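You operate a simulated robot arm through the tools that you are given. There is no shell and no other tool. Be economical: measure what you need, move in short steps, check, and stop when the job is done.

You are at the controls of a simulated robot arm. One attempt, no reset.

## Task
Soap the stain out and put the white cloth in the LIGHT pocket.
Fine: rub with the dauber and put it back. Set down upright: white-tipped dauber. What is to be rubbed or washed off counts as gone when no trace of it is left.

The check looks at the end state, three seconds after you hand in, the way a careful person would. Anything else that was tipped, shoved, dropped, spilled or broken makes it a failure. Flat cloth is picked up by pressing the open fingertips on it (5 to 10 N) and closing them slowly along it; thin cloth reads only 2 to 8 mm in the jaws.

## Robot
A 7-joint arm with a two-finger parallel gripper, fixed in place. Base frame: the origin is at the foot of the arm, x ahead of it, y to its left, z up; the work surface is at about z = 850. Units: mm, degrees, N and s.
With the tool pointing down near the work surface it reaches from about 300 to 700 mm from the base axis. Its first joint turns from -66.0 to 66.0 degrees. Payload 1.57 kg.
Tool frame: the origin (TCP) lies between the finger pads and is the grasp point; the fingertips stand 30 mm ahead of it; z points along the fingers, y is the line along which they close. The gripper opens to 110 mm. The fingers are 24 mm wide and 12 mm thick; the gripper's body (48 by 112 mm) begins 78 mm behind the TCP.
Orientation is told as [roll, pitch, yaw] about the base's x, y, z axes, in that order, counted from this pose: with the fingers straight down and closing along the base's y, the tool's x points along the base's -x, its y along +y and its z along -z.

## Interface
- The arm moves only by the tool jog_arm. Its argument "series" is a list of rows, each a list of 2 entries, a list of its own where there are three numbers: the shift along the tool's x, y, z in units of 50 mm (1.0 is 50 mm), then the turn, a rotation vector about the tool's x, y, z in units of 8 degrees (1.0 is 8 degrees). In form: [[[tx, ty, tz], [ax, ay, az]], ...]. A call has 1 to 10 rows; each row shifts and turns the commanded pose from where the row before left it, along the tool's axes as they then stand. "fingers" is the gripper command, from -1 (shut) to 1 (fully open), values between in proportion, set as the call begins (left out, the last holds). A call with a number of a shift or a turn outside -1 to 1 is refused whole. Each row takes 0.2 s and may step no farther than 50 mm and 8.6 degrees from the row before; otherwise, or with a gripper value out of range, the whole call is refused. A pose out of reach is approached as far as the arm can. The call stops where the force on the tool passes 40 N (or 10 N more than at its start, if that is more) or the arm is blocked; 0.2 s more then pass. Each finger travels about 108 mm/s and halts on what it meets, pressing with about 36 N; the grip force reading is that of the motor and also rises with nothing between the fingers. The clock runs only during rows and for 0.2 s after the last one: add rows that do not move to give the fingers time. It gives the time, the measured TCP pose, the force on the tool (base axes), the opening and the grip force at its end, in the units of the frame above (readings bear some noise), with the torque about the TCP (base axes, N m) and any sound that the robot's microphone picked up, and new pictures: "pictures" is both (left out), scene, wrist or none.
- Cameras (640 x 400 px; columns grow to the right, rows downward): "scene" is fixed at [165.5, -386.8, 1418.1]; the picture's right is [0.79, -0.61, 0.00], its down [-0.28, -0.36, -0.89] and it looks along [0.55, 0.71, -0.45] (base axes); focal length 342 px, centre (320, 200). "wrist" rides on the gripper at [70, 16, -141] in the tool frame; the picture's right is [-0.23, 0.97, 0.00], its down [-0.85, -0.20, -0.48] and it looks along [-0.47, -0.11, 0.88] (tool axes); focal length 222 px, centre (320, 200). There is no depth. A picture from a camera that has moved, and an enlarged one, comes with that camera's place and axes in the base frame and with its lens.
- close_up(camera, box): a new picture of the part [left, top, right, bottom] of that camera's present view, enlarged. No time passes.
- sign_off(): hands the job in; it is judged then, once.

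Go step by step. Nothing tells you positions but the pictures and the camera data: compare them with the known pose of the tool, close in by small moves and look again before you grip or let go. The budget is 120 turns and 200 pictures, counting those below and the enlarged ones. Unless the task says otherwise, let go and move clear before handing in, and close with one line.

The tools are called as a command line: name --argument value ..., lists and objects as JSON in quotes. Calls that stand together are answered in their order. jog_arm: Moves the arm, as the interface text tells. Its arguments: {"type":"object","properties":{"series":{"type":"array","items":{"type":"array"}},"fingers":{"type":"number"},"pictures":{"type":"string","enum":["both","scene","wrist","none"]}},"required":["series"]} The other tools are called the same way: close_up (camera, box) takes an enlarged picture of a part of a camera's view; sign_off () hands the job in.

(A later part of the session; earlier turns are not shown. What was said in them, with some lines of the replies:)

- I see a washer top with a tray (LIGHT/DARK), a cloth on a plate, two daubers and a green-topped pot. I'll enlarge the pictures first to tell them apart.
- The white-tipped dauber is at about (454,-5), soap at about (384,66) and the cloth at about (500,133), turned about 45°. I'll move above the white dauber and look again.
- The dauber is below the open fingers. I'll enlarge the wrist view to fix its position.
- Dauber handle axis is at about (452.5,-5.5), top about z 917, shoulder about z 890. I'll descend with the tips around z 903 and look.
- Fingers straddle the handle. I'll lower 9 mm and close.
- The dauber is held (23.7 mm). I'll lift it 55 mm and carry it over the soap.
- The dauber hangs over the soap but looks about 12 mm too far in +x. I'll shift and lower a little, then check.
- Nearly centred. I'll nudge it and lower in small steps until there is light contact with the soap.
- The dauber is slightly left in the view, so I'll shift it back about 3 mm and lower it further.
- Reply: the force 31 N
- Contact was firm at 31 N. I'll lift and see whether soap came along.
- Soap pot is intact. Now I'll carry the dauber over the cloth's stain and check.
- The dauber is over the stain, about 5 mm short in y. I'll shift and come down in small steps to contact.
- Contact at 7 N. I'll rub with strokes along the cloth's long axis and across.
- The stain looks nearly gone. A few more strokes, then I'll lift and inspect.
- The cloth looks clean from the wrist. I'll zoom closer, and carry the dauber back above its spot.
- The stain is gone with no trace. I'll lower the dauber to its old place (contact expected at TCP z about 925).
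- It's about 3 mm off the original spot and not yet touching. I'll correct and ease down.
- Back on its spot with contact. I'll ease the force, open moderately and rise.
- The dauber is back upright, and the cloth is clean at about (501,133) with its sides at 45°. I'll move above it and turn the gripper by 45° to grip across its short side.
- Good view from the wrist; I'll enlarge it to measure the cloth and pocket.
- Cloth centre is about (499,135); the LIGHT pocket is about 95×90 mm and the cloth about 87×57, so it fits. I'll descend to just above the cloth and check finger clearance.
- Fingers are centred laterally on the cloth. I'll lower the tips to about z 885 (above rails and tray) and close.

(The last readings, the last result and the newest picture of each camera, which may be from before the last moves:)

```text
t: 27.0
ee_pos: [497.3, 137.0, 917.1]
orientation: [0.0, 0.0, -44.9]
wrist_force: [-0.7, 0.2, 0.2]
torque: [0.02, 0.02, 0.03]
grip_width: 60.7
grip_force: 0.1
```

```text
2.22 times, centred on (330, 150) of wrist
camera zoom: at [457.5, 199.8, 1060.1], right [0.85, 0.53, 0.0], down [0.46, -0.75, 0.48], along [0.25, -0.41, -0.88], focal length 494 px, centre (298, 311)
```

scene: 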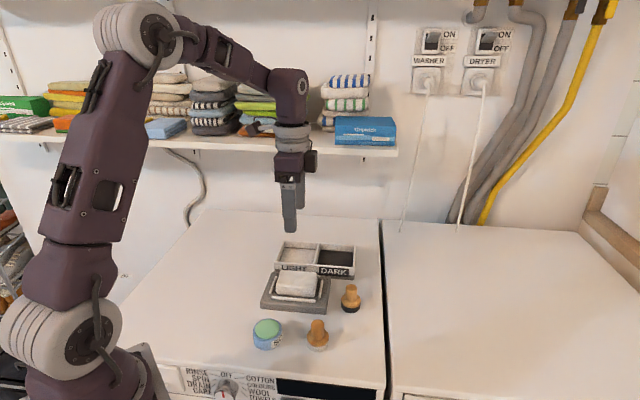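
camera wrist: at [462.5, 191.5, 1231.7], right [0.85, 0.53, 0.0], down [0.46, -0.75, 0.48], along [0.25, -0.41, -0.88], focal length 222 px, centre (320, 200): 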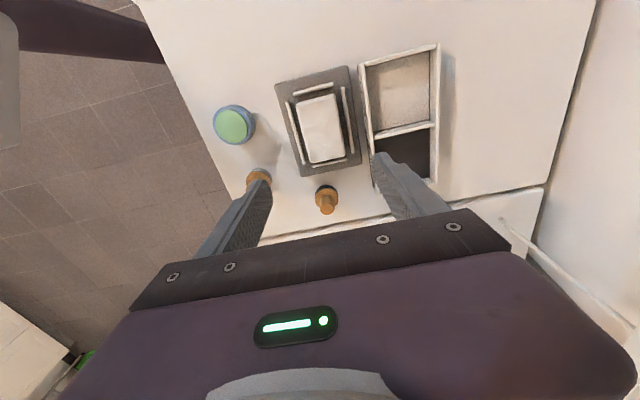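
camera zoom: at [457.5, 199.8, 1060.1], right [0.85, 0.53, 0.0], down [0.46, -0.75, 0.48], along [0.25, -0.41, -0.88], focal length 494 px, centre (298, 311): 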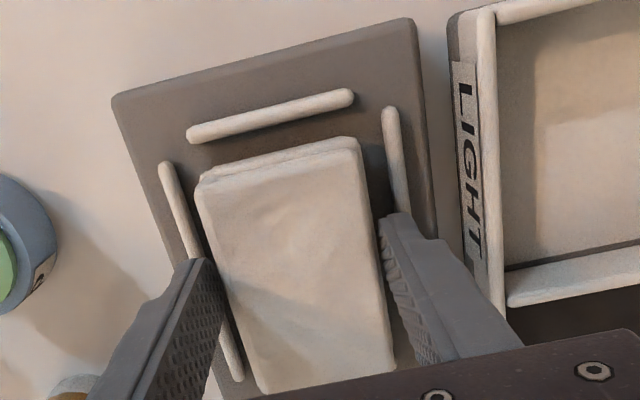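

Fingers are against the cloth sides but slightly off its middle. I'll shift 5 mm along it and close gently to ~48 mm.

jog_arm --series '[[[-0.1, 0, 0.0], [0, 0, 0]], [[0, 0, 0], [0, 0, 0]]]' --pictures "none"

jog_arm --series '[[[0, 0, 0], [0, 0, 0]], [[0, 0, 0], [0, 0, 0]]]' --fingers -0.12 --pictures "none"

close_up --camera "wrist" --box '[220, 60, 440, 240]'

```text
t: 27.6
ee_pos: [500.3, 133.7, 917.5]
orientation: [-0.1, 0.0, -44.9]
wrist_force: [-0.6, -0.3, -0.2]
torque: [0.01, 0.01, 0.0]
grip_width: 60.8
grip_force: 0.0
```

```text
t: 28.2
ee_pos: [500.5, 134.4, 917.9]
orientation: [0.0, 0.0, -45.0]
wrist_force: [0.1, -0.1, 1.0]
torque: [-0.01, -0.03, -0.01]
grip_width: 56.6
grip_force: 35.9
```

```text
2.22 times, centred on (330, 150) of wrist
camera zoom: at [461.3, 195.8, 1059.9], right [0.85, 0.53, 0.0], down [0.46, -0.75, 0.48], along [0.25, -0.41, -0.88], focal length 494 px, centre (298, 311)
```

zoom: 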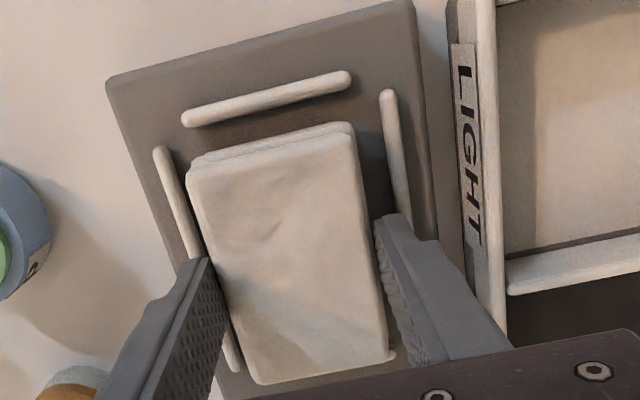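

The cloth is held at 56.6 mm (firm). I'll lift it and check.

jog_arm --series '[[[0, 0, -0.3], [0, 0, 0]], [[0, 0, -0.5], [0, 0, 0]], [[0, 0, -0.4], [0, 0, 0]], [[0, 0, 0], [0, 0, 0]]]' --fingers -0.5

close_up --camera "scene" --box '[250, 210, 370, 320]'

```text
t: 29.2
ee_pos: [500.5, 134.4, 980.1]
orientation: [0.0, 0.0, -44.9]
wrist_force: [-1.0, -0.3, -0.2]
torque: [0.01, 0.01, 0.0]
grip_width: 56.7
grip_force: 35.9
camera wrist: at [460.6, 196.2, 1122.6], right [0.85, 0.53, 0.0], down [0.46, -0.75, 0.48], along [0.25, -0.41, -0.88], focal length 222 px, centre (320, 200)
```

scene: 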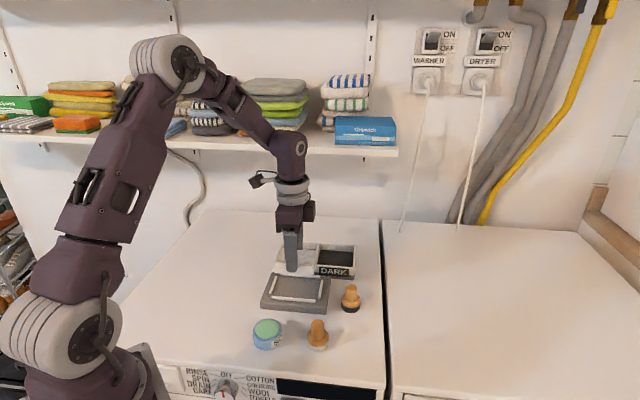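
wrist: 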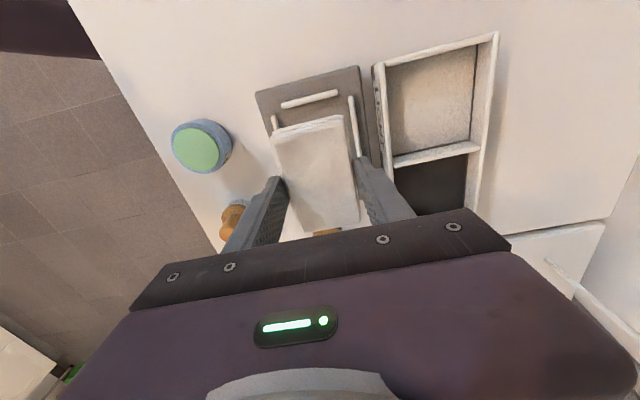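

```text
3.64 times, centred on (310, 265) of scene
camera zoom: at [165.6, -386.8, 1418.1], right [0.79, -0.61, 0.0], down [-0.28, -0.36, -0.89], along [0.55, 0.71, -0.45], focal length 1244 px, centre (356, -36)
```

zoom: 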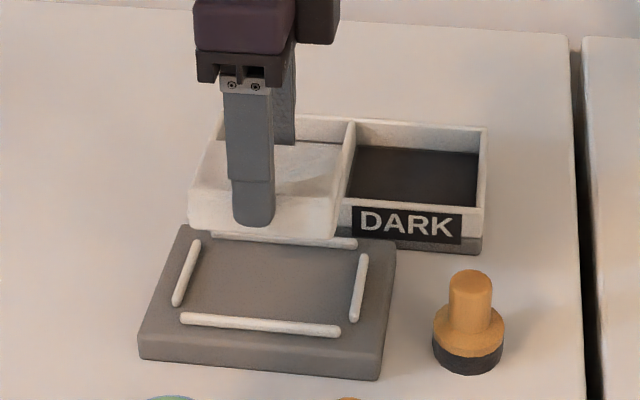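

Lifted cleanly. I'll carry it over the LIGHT pocket and look.

jog_arm --series '[[[0.14, 0.8, 0], [0, 0, 0]], [[0.14, 0.8, 0], [0, 0, 0]], [[0.14, 0.8, 0], [0, 0, 0]], [[0, 0, 0], [0, 0, 0]]]' --pictures "none"

close_up --camera "scene" --box '[250, 190, 370, 300]'

close_up --camera "wrist" --box '[200, 60, 440, 240]'

```text
t: 30.2
ee_pos: [570.8, 237.2, 974.8]
orientation: [0.0, 0.1, -44.9]
wrist_force: [0.6, 0.4, -0.7]
torque: [0.01, 0.02, 0.01]
grip_width: 56.4
grip_force: 36.2
```

```text
3.64 times, centred on (310, 245) of scene
camera zoom: at [165.6, -386.8, 1418.1], right [0.79, -0.61, 0.0], down [-0.28, -0.36, -0.89], along [0.55, 0.71, -0.45], focal length 1244 px, centre (356, 36)
```

zoom: 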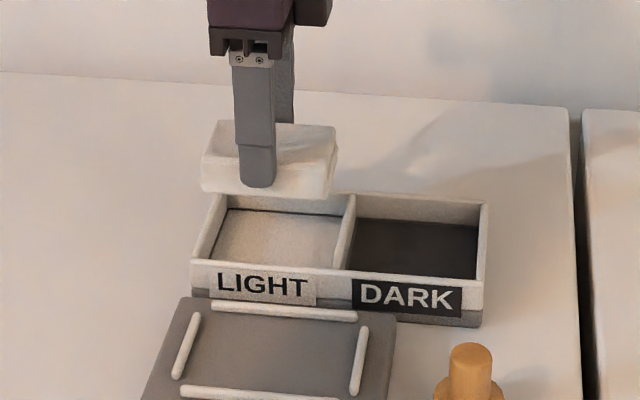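

```text
2.22 times, centred on (320, 150) of wrist
camera zoom: at [531.4, 298.3, 1117.4], right [0.85, 0.53, 0.0], down [0.46, -0.75, 0.48], along [0.25, -0.41, -0.88], focal length 494 px, centre (320, 311)
```

zoom: 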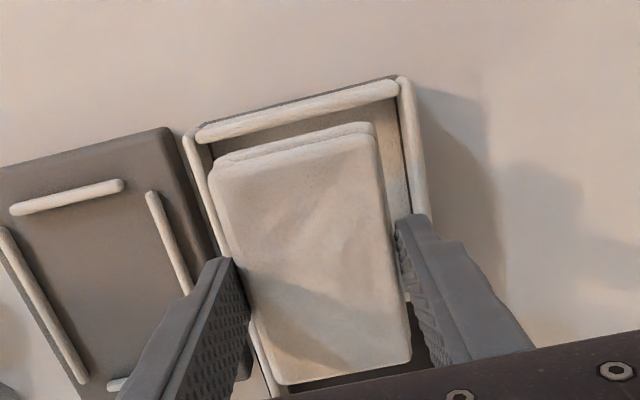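

The cloth is over the pocket and aligned, needing about 3 mm along its length. I'll descend so the cloth's bottom enters the pocket, then look.

jog_arm --series '[[[-0.06, 0, 0.4], [0, 0, 0]], [[0, 0, 0.3], [0, 0, 0]], [[0, 0, 0], [0, 0, 0]]]' --pictures "none"

close_up --camera "scene" --box '[260, 210, 360, 300]'

close_up --camera "wrist" --box '[200, 60, 440, 240]'

```text
t: 31.0
ee_pos: [572.8, 233.0, 939.9]
orientation: [0.0, 0.0, -45.1]
wrist_force: [0.1, 0.5, 0.2]
torque: [0.02, -0.01, 0.0]
grip_width: 56.4
grip_force: 35.9
```

```text
4.44 times, centred on (310, 255) of scene
camera zoom: at [165.6, -386.8, 1418.1], right [0.79, -0.61, 0.0], down [-0.28, -0.36, -0.89], along [0.55, 0.71, -0.45], focal length 1521 px, centre (364, -44)
```

zoom: 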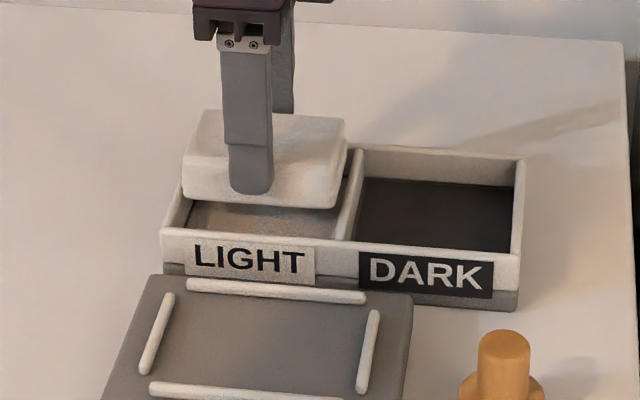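

```text
2.22 times, centred on (320, 150) of wrist
camera zoom: at [532.4, 295.0, 1082.4], right [0.85, 0.53, 0.0], down [0.46, -0.75, 0.48], along [0.25, -0.41, -0.88], focal length 494 px, centre (320, 311)
```

zoom: 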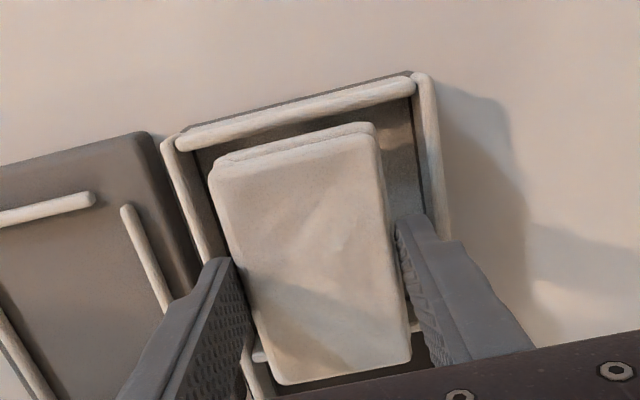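

Looks well placed. I'll nudge 2 mm toward the back wall and descend another 20 mm.

jog_arm --series '[[[0, 0.04, 0.2], [0, 0, 0]], [[0, 0, 0.2], [0, 0, 0]], [[0, 0, 0], [0, 0, 0]]]' --pictures "none"

close_up --camera "scene" --box '[260, 210, 360, 300]'

close_up --camera "wrist" --box '[200, 60, 440, 240]'

```text
t: 31.8
ee_pos: [570.8, 234.6, 921.0]
orientation: [0.0, 0.0, -45.0]
wrist_force: [-0.3, 1.0, -1.0]
torque: [0.0, 0.02, -0.03]
grip_width: 56.5
grip_force: 35.5
```

```text
4.44 times, centred on (310, 255) of scene
camera zoom: at [165.6, -386.8, 1418.1], right [0.79, -0.61, 0.0], down [-0.28, -0.36, -0.89], along [0.55, 0.71, -0.45], focal length 1521 px, centre (364, -44)
```

zoom: 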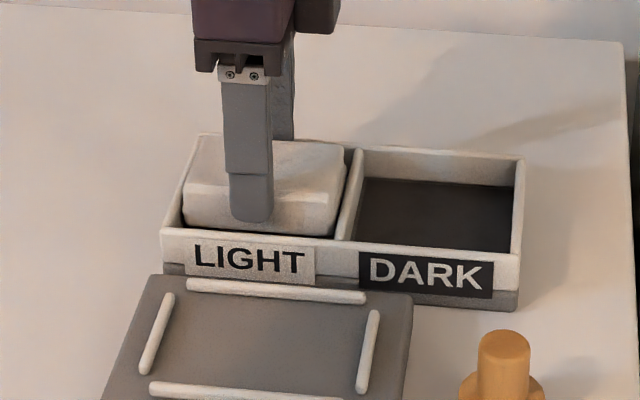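

```text
2.22 times, centred on (320, 150) of wrist
camera zoom: at [532.7, 296.1, 1062.6], right [0.85, 0.53, 0.0], down [0.46, -0.75, 0.48], along [0.25, -0.41, -0.88], focal length 494 px, centre (320, 311)
```

zoom: 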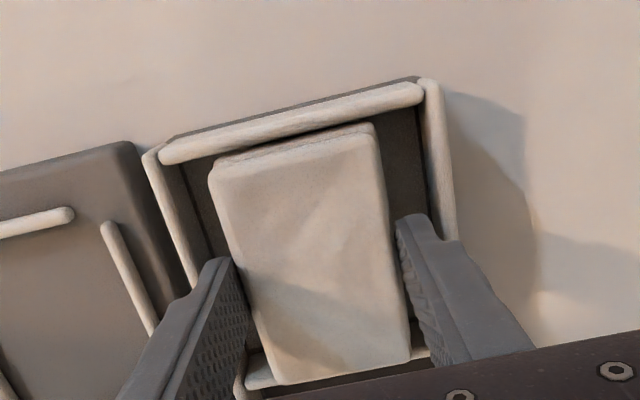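

It is between all four walls. I'll lower further in small steps.

jog_arm --series '[[[0, 0, 0.1], [0, 0, 0]], [[0, 0, 0.1], [0, 0, 0]], [[0, 0, 0.04], [0, 0, 0]], [[0, 0, 0], [0, 0, 0]]]' --pictures "none"

close_up --camera "scene" --box '[260, 210, 360, 300]'

close_up --camera "wrist" --box '[200, 60, 440, 240]'

```text
t: 32.8
ee_pos: [573.3, 233.2, 909.7]
orientation: [0.2, -0.2, -44.9]
wrist_force: [-9.1, 0.5, 39.2]
torque: [-0.06, 0.53, 0.04]
grip_width: 56.8
grip_force: 35.9
```

```text
4.44 times, centred on (310, 255) of scene
camera zoom: at [164.6, -387.1, 1418.1], right [0.79, -0.61, 0.0], down [-0.28, -0.36, -0.89], along [0.55, 0.71, -0.45], focal length 1521 px, centre (364, -44)
```

zoom: 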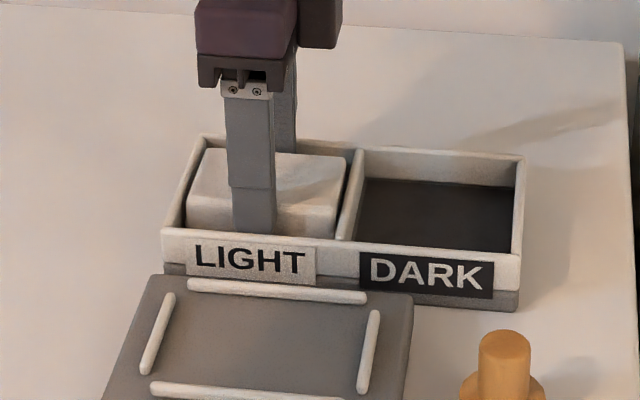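

```text
2.22 times, centred on (320, 150) of wrist
camera zoom: at [532.9, 295.4, 1053.5], right [0.85, 0.53, 0.0], down [0.46, -0.75, 0.48], along [0.26, -0.4, -0.88], focal length 494 px, centre (320, 311)
```

zoom: 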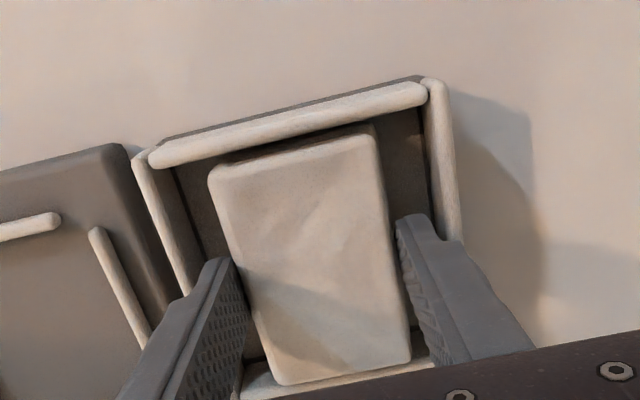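

The cloth rests on the pocket floor. I'll ease off, open a few mm only (walls are close) and rise.

jog_arm --series '[[[0, 0, -0.02], [0, 0, 0]], [[0, 0, -0.01], [0, 0, 0]], [[0, 0, 0], [0, 0, 0]]]' --pictures "none"

jog_arm --series '[[[0, 0, 0], [0, 0, 0]], [[0, 0, 0], [0, 0, 0]]]' --fingers 0.1 --pictures "none"

close_up --camera "wrist" --box '[200, 60, 440, 240]'

```text
t: 33.6
ee_pos: [572.7, 232.4, 910.0]
orientation: [0.1, 0.0, -44.9]
wrist_force: [-3.3, 6.1, 21.5]
torque: [0.25, -0.09, 0.03]
grip_width: 56.8
grip_force: 35.6
```

```text
t: 34.2
ee_pos: [573.1, 233.0, 909.8]
orientation: [0.0, 0.1, -45.1]
wrist_force: [1.3, -0.4, 0.3]
torque: [0.02, -0.02, -0.01]
grip_width: 60.6
grip_force: 0.2
```

```text
2.22 times, centred on (320, 150) of wrist
camera zoom: at [534.3, 294.8, 1053.1], right [0.85, 0.53, 0.0], down [0.46, -0.75, 0.48], along [0.25, -0.41, -0.88], focal length 494 px, centre (320, 311)
```

zoom: 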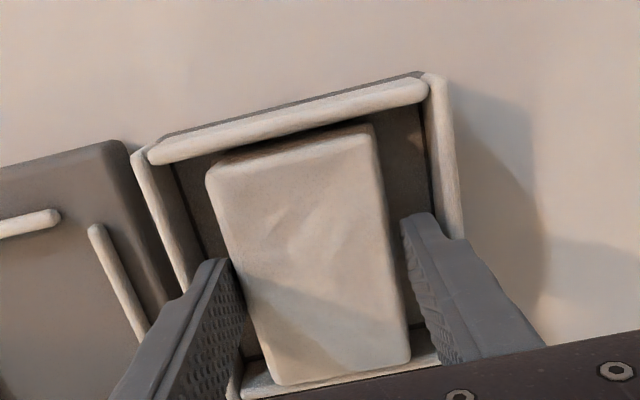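

The cloth is released. I'll rise straight up and look over everything.

jog_arm --series '[[[0, 0, -0.2], [0, 0, 0]], [[0, 0, -0.4], [0, 0, 0]], [[0, 0, -0.8], [0, 0, 0]], [[0, 0, -0.9], [0, 0, 0]], [[0, 0, -0.9], [0, 0, 0]], [[0, 0, -0.6], [0, 0, 0]], [[0, 0, 0], [0, 0, 0]]]'

close_up --camera "scene" --box '[230, 210, 390, 360]'

close_up --camera "wrist" --box '[200, 60, 440, 240]'

```text
t: 35.8
ee_pos: [575.3, 235.3, 1100.6]
orientation: [-0.1, -0.1, -45.0]
wrist_force: [0.2, 0.1, 0.1]
torque: [-0.02, -0.04, 0.04]
grip_width: 60.4
grip_force: 0.0
camera wrist: at [535.5, 297.2, 1244.1], right [0.85, 0.53, 0.0], down [0.46, -0.75, 0.48], along [0.25, -0.41, -0.88], focal length 222 px, centre (320, 200)
```

scene: 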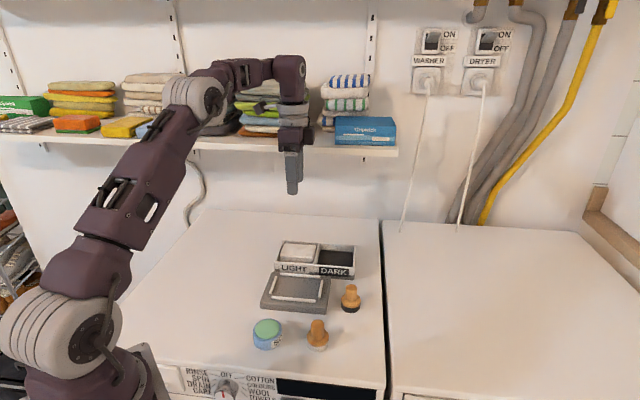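
wrist: 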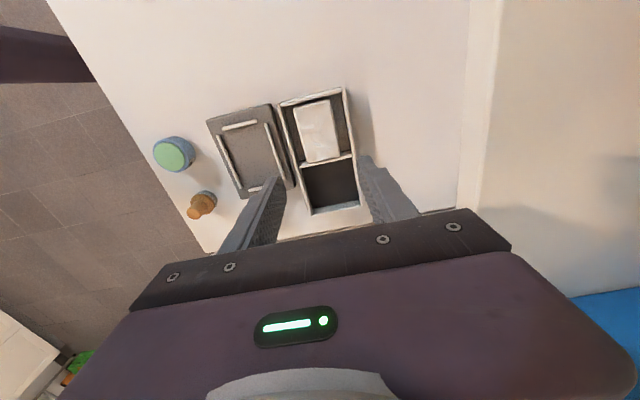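

```text
2.67 times, centred on (310, 285) of scene
camera zoom: at [165.5, -386.8, 1418.1], right [0.79, -0.61, 0.0], down [-0.28, -0.36, -0.89], along [0.55, 0.71, -0.45], focal length 912 px, centre (347, -27)
```

zoom: 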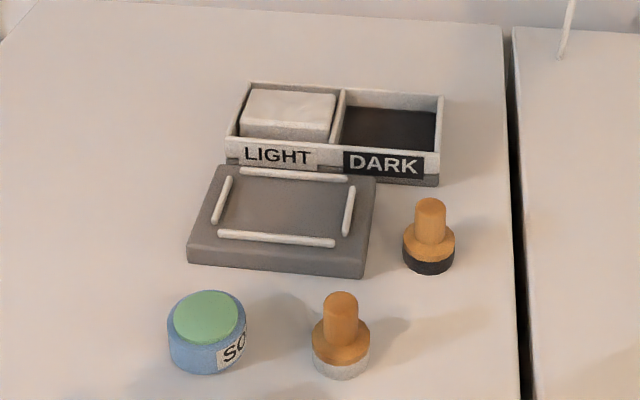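

```text
2.22 times, centred on (320, 150) of wrist
camera zoom: at [535.5, 297.2, 1244.1], right [0.85, 0.53, 0.0], down [0.46, -0.75, 0.48], along [0.25, -0.41, -0.88], focal length 494 px, centre (320, 311)
```

zoom: 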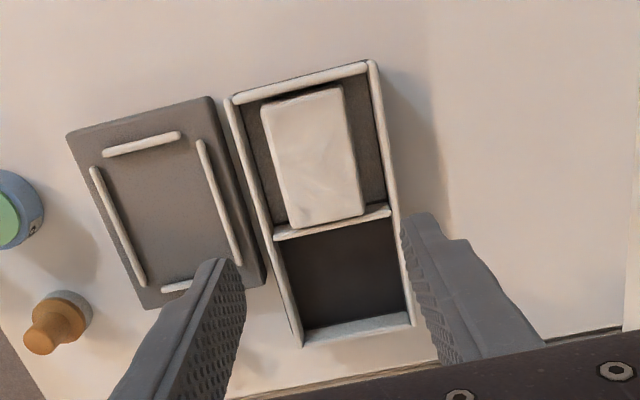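

The cloth lies flat in the LIGHT pocket and all else is upright. One last close look at it for traces of stain.

close_up --camera "wrist" --box '[280, 85, 370, 175]'

```text
4.44 times, centred on (325, 130) of wrist
camera zoom: at [535.5, 297.2, 1244.1], right [0.85, 0.53, 0.0], down [0.46, -0.75, 0.48], along [0.25, -0.41, -0.88], focal length 987 px, centre (298, 511)
```

zoom: 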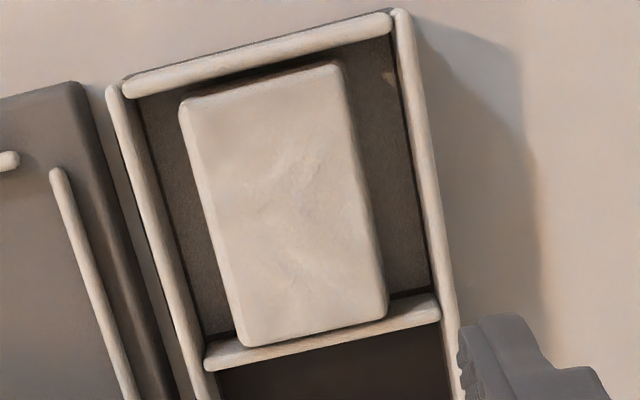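

No green trace is left on the cloth, the cloth sits in LIGHT, and the gripper is clear, so I'm handing in.

sign_off

```text
The job is handed in.
```

I soaped and rubbed the stain out with the white-tipped dauber, and the last close-up shows no trace of it. The dauber is back upright on its spot, the white cloth lies flat in the LIGHT pocket, and the gripper is clear.
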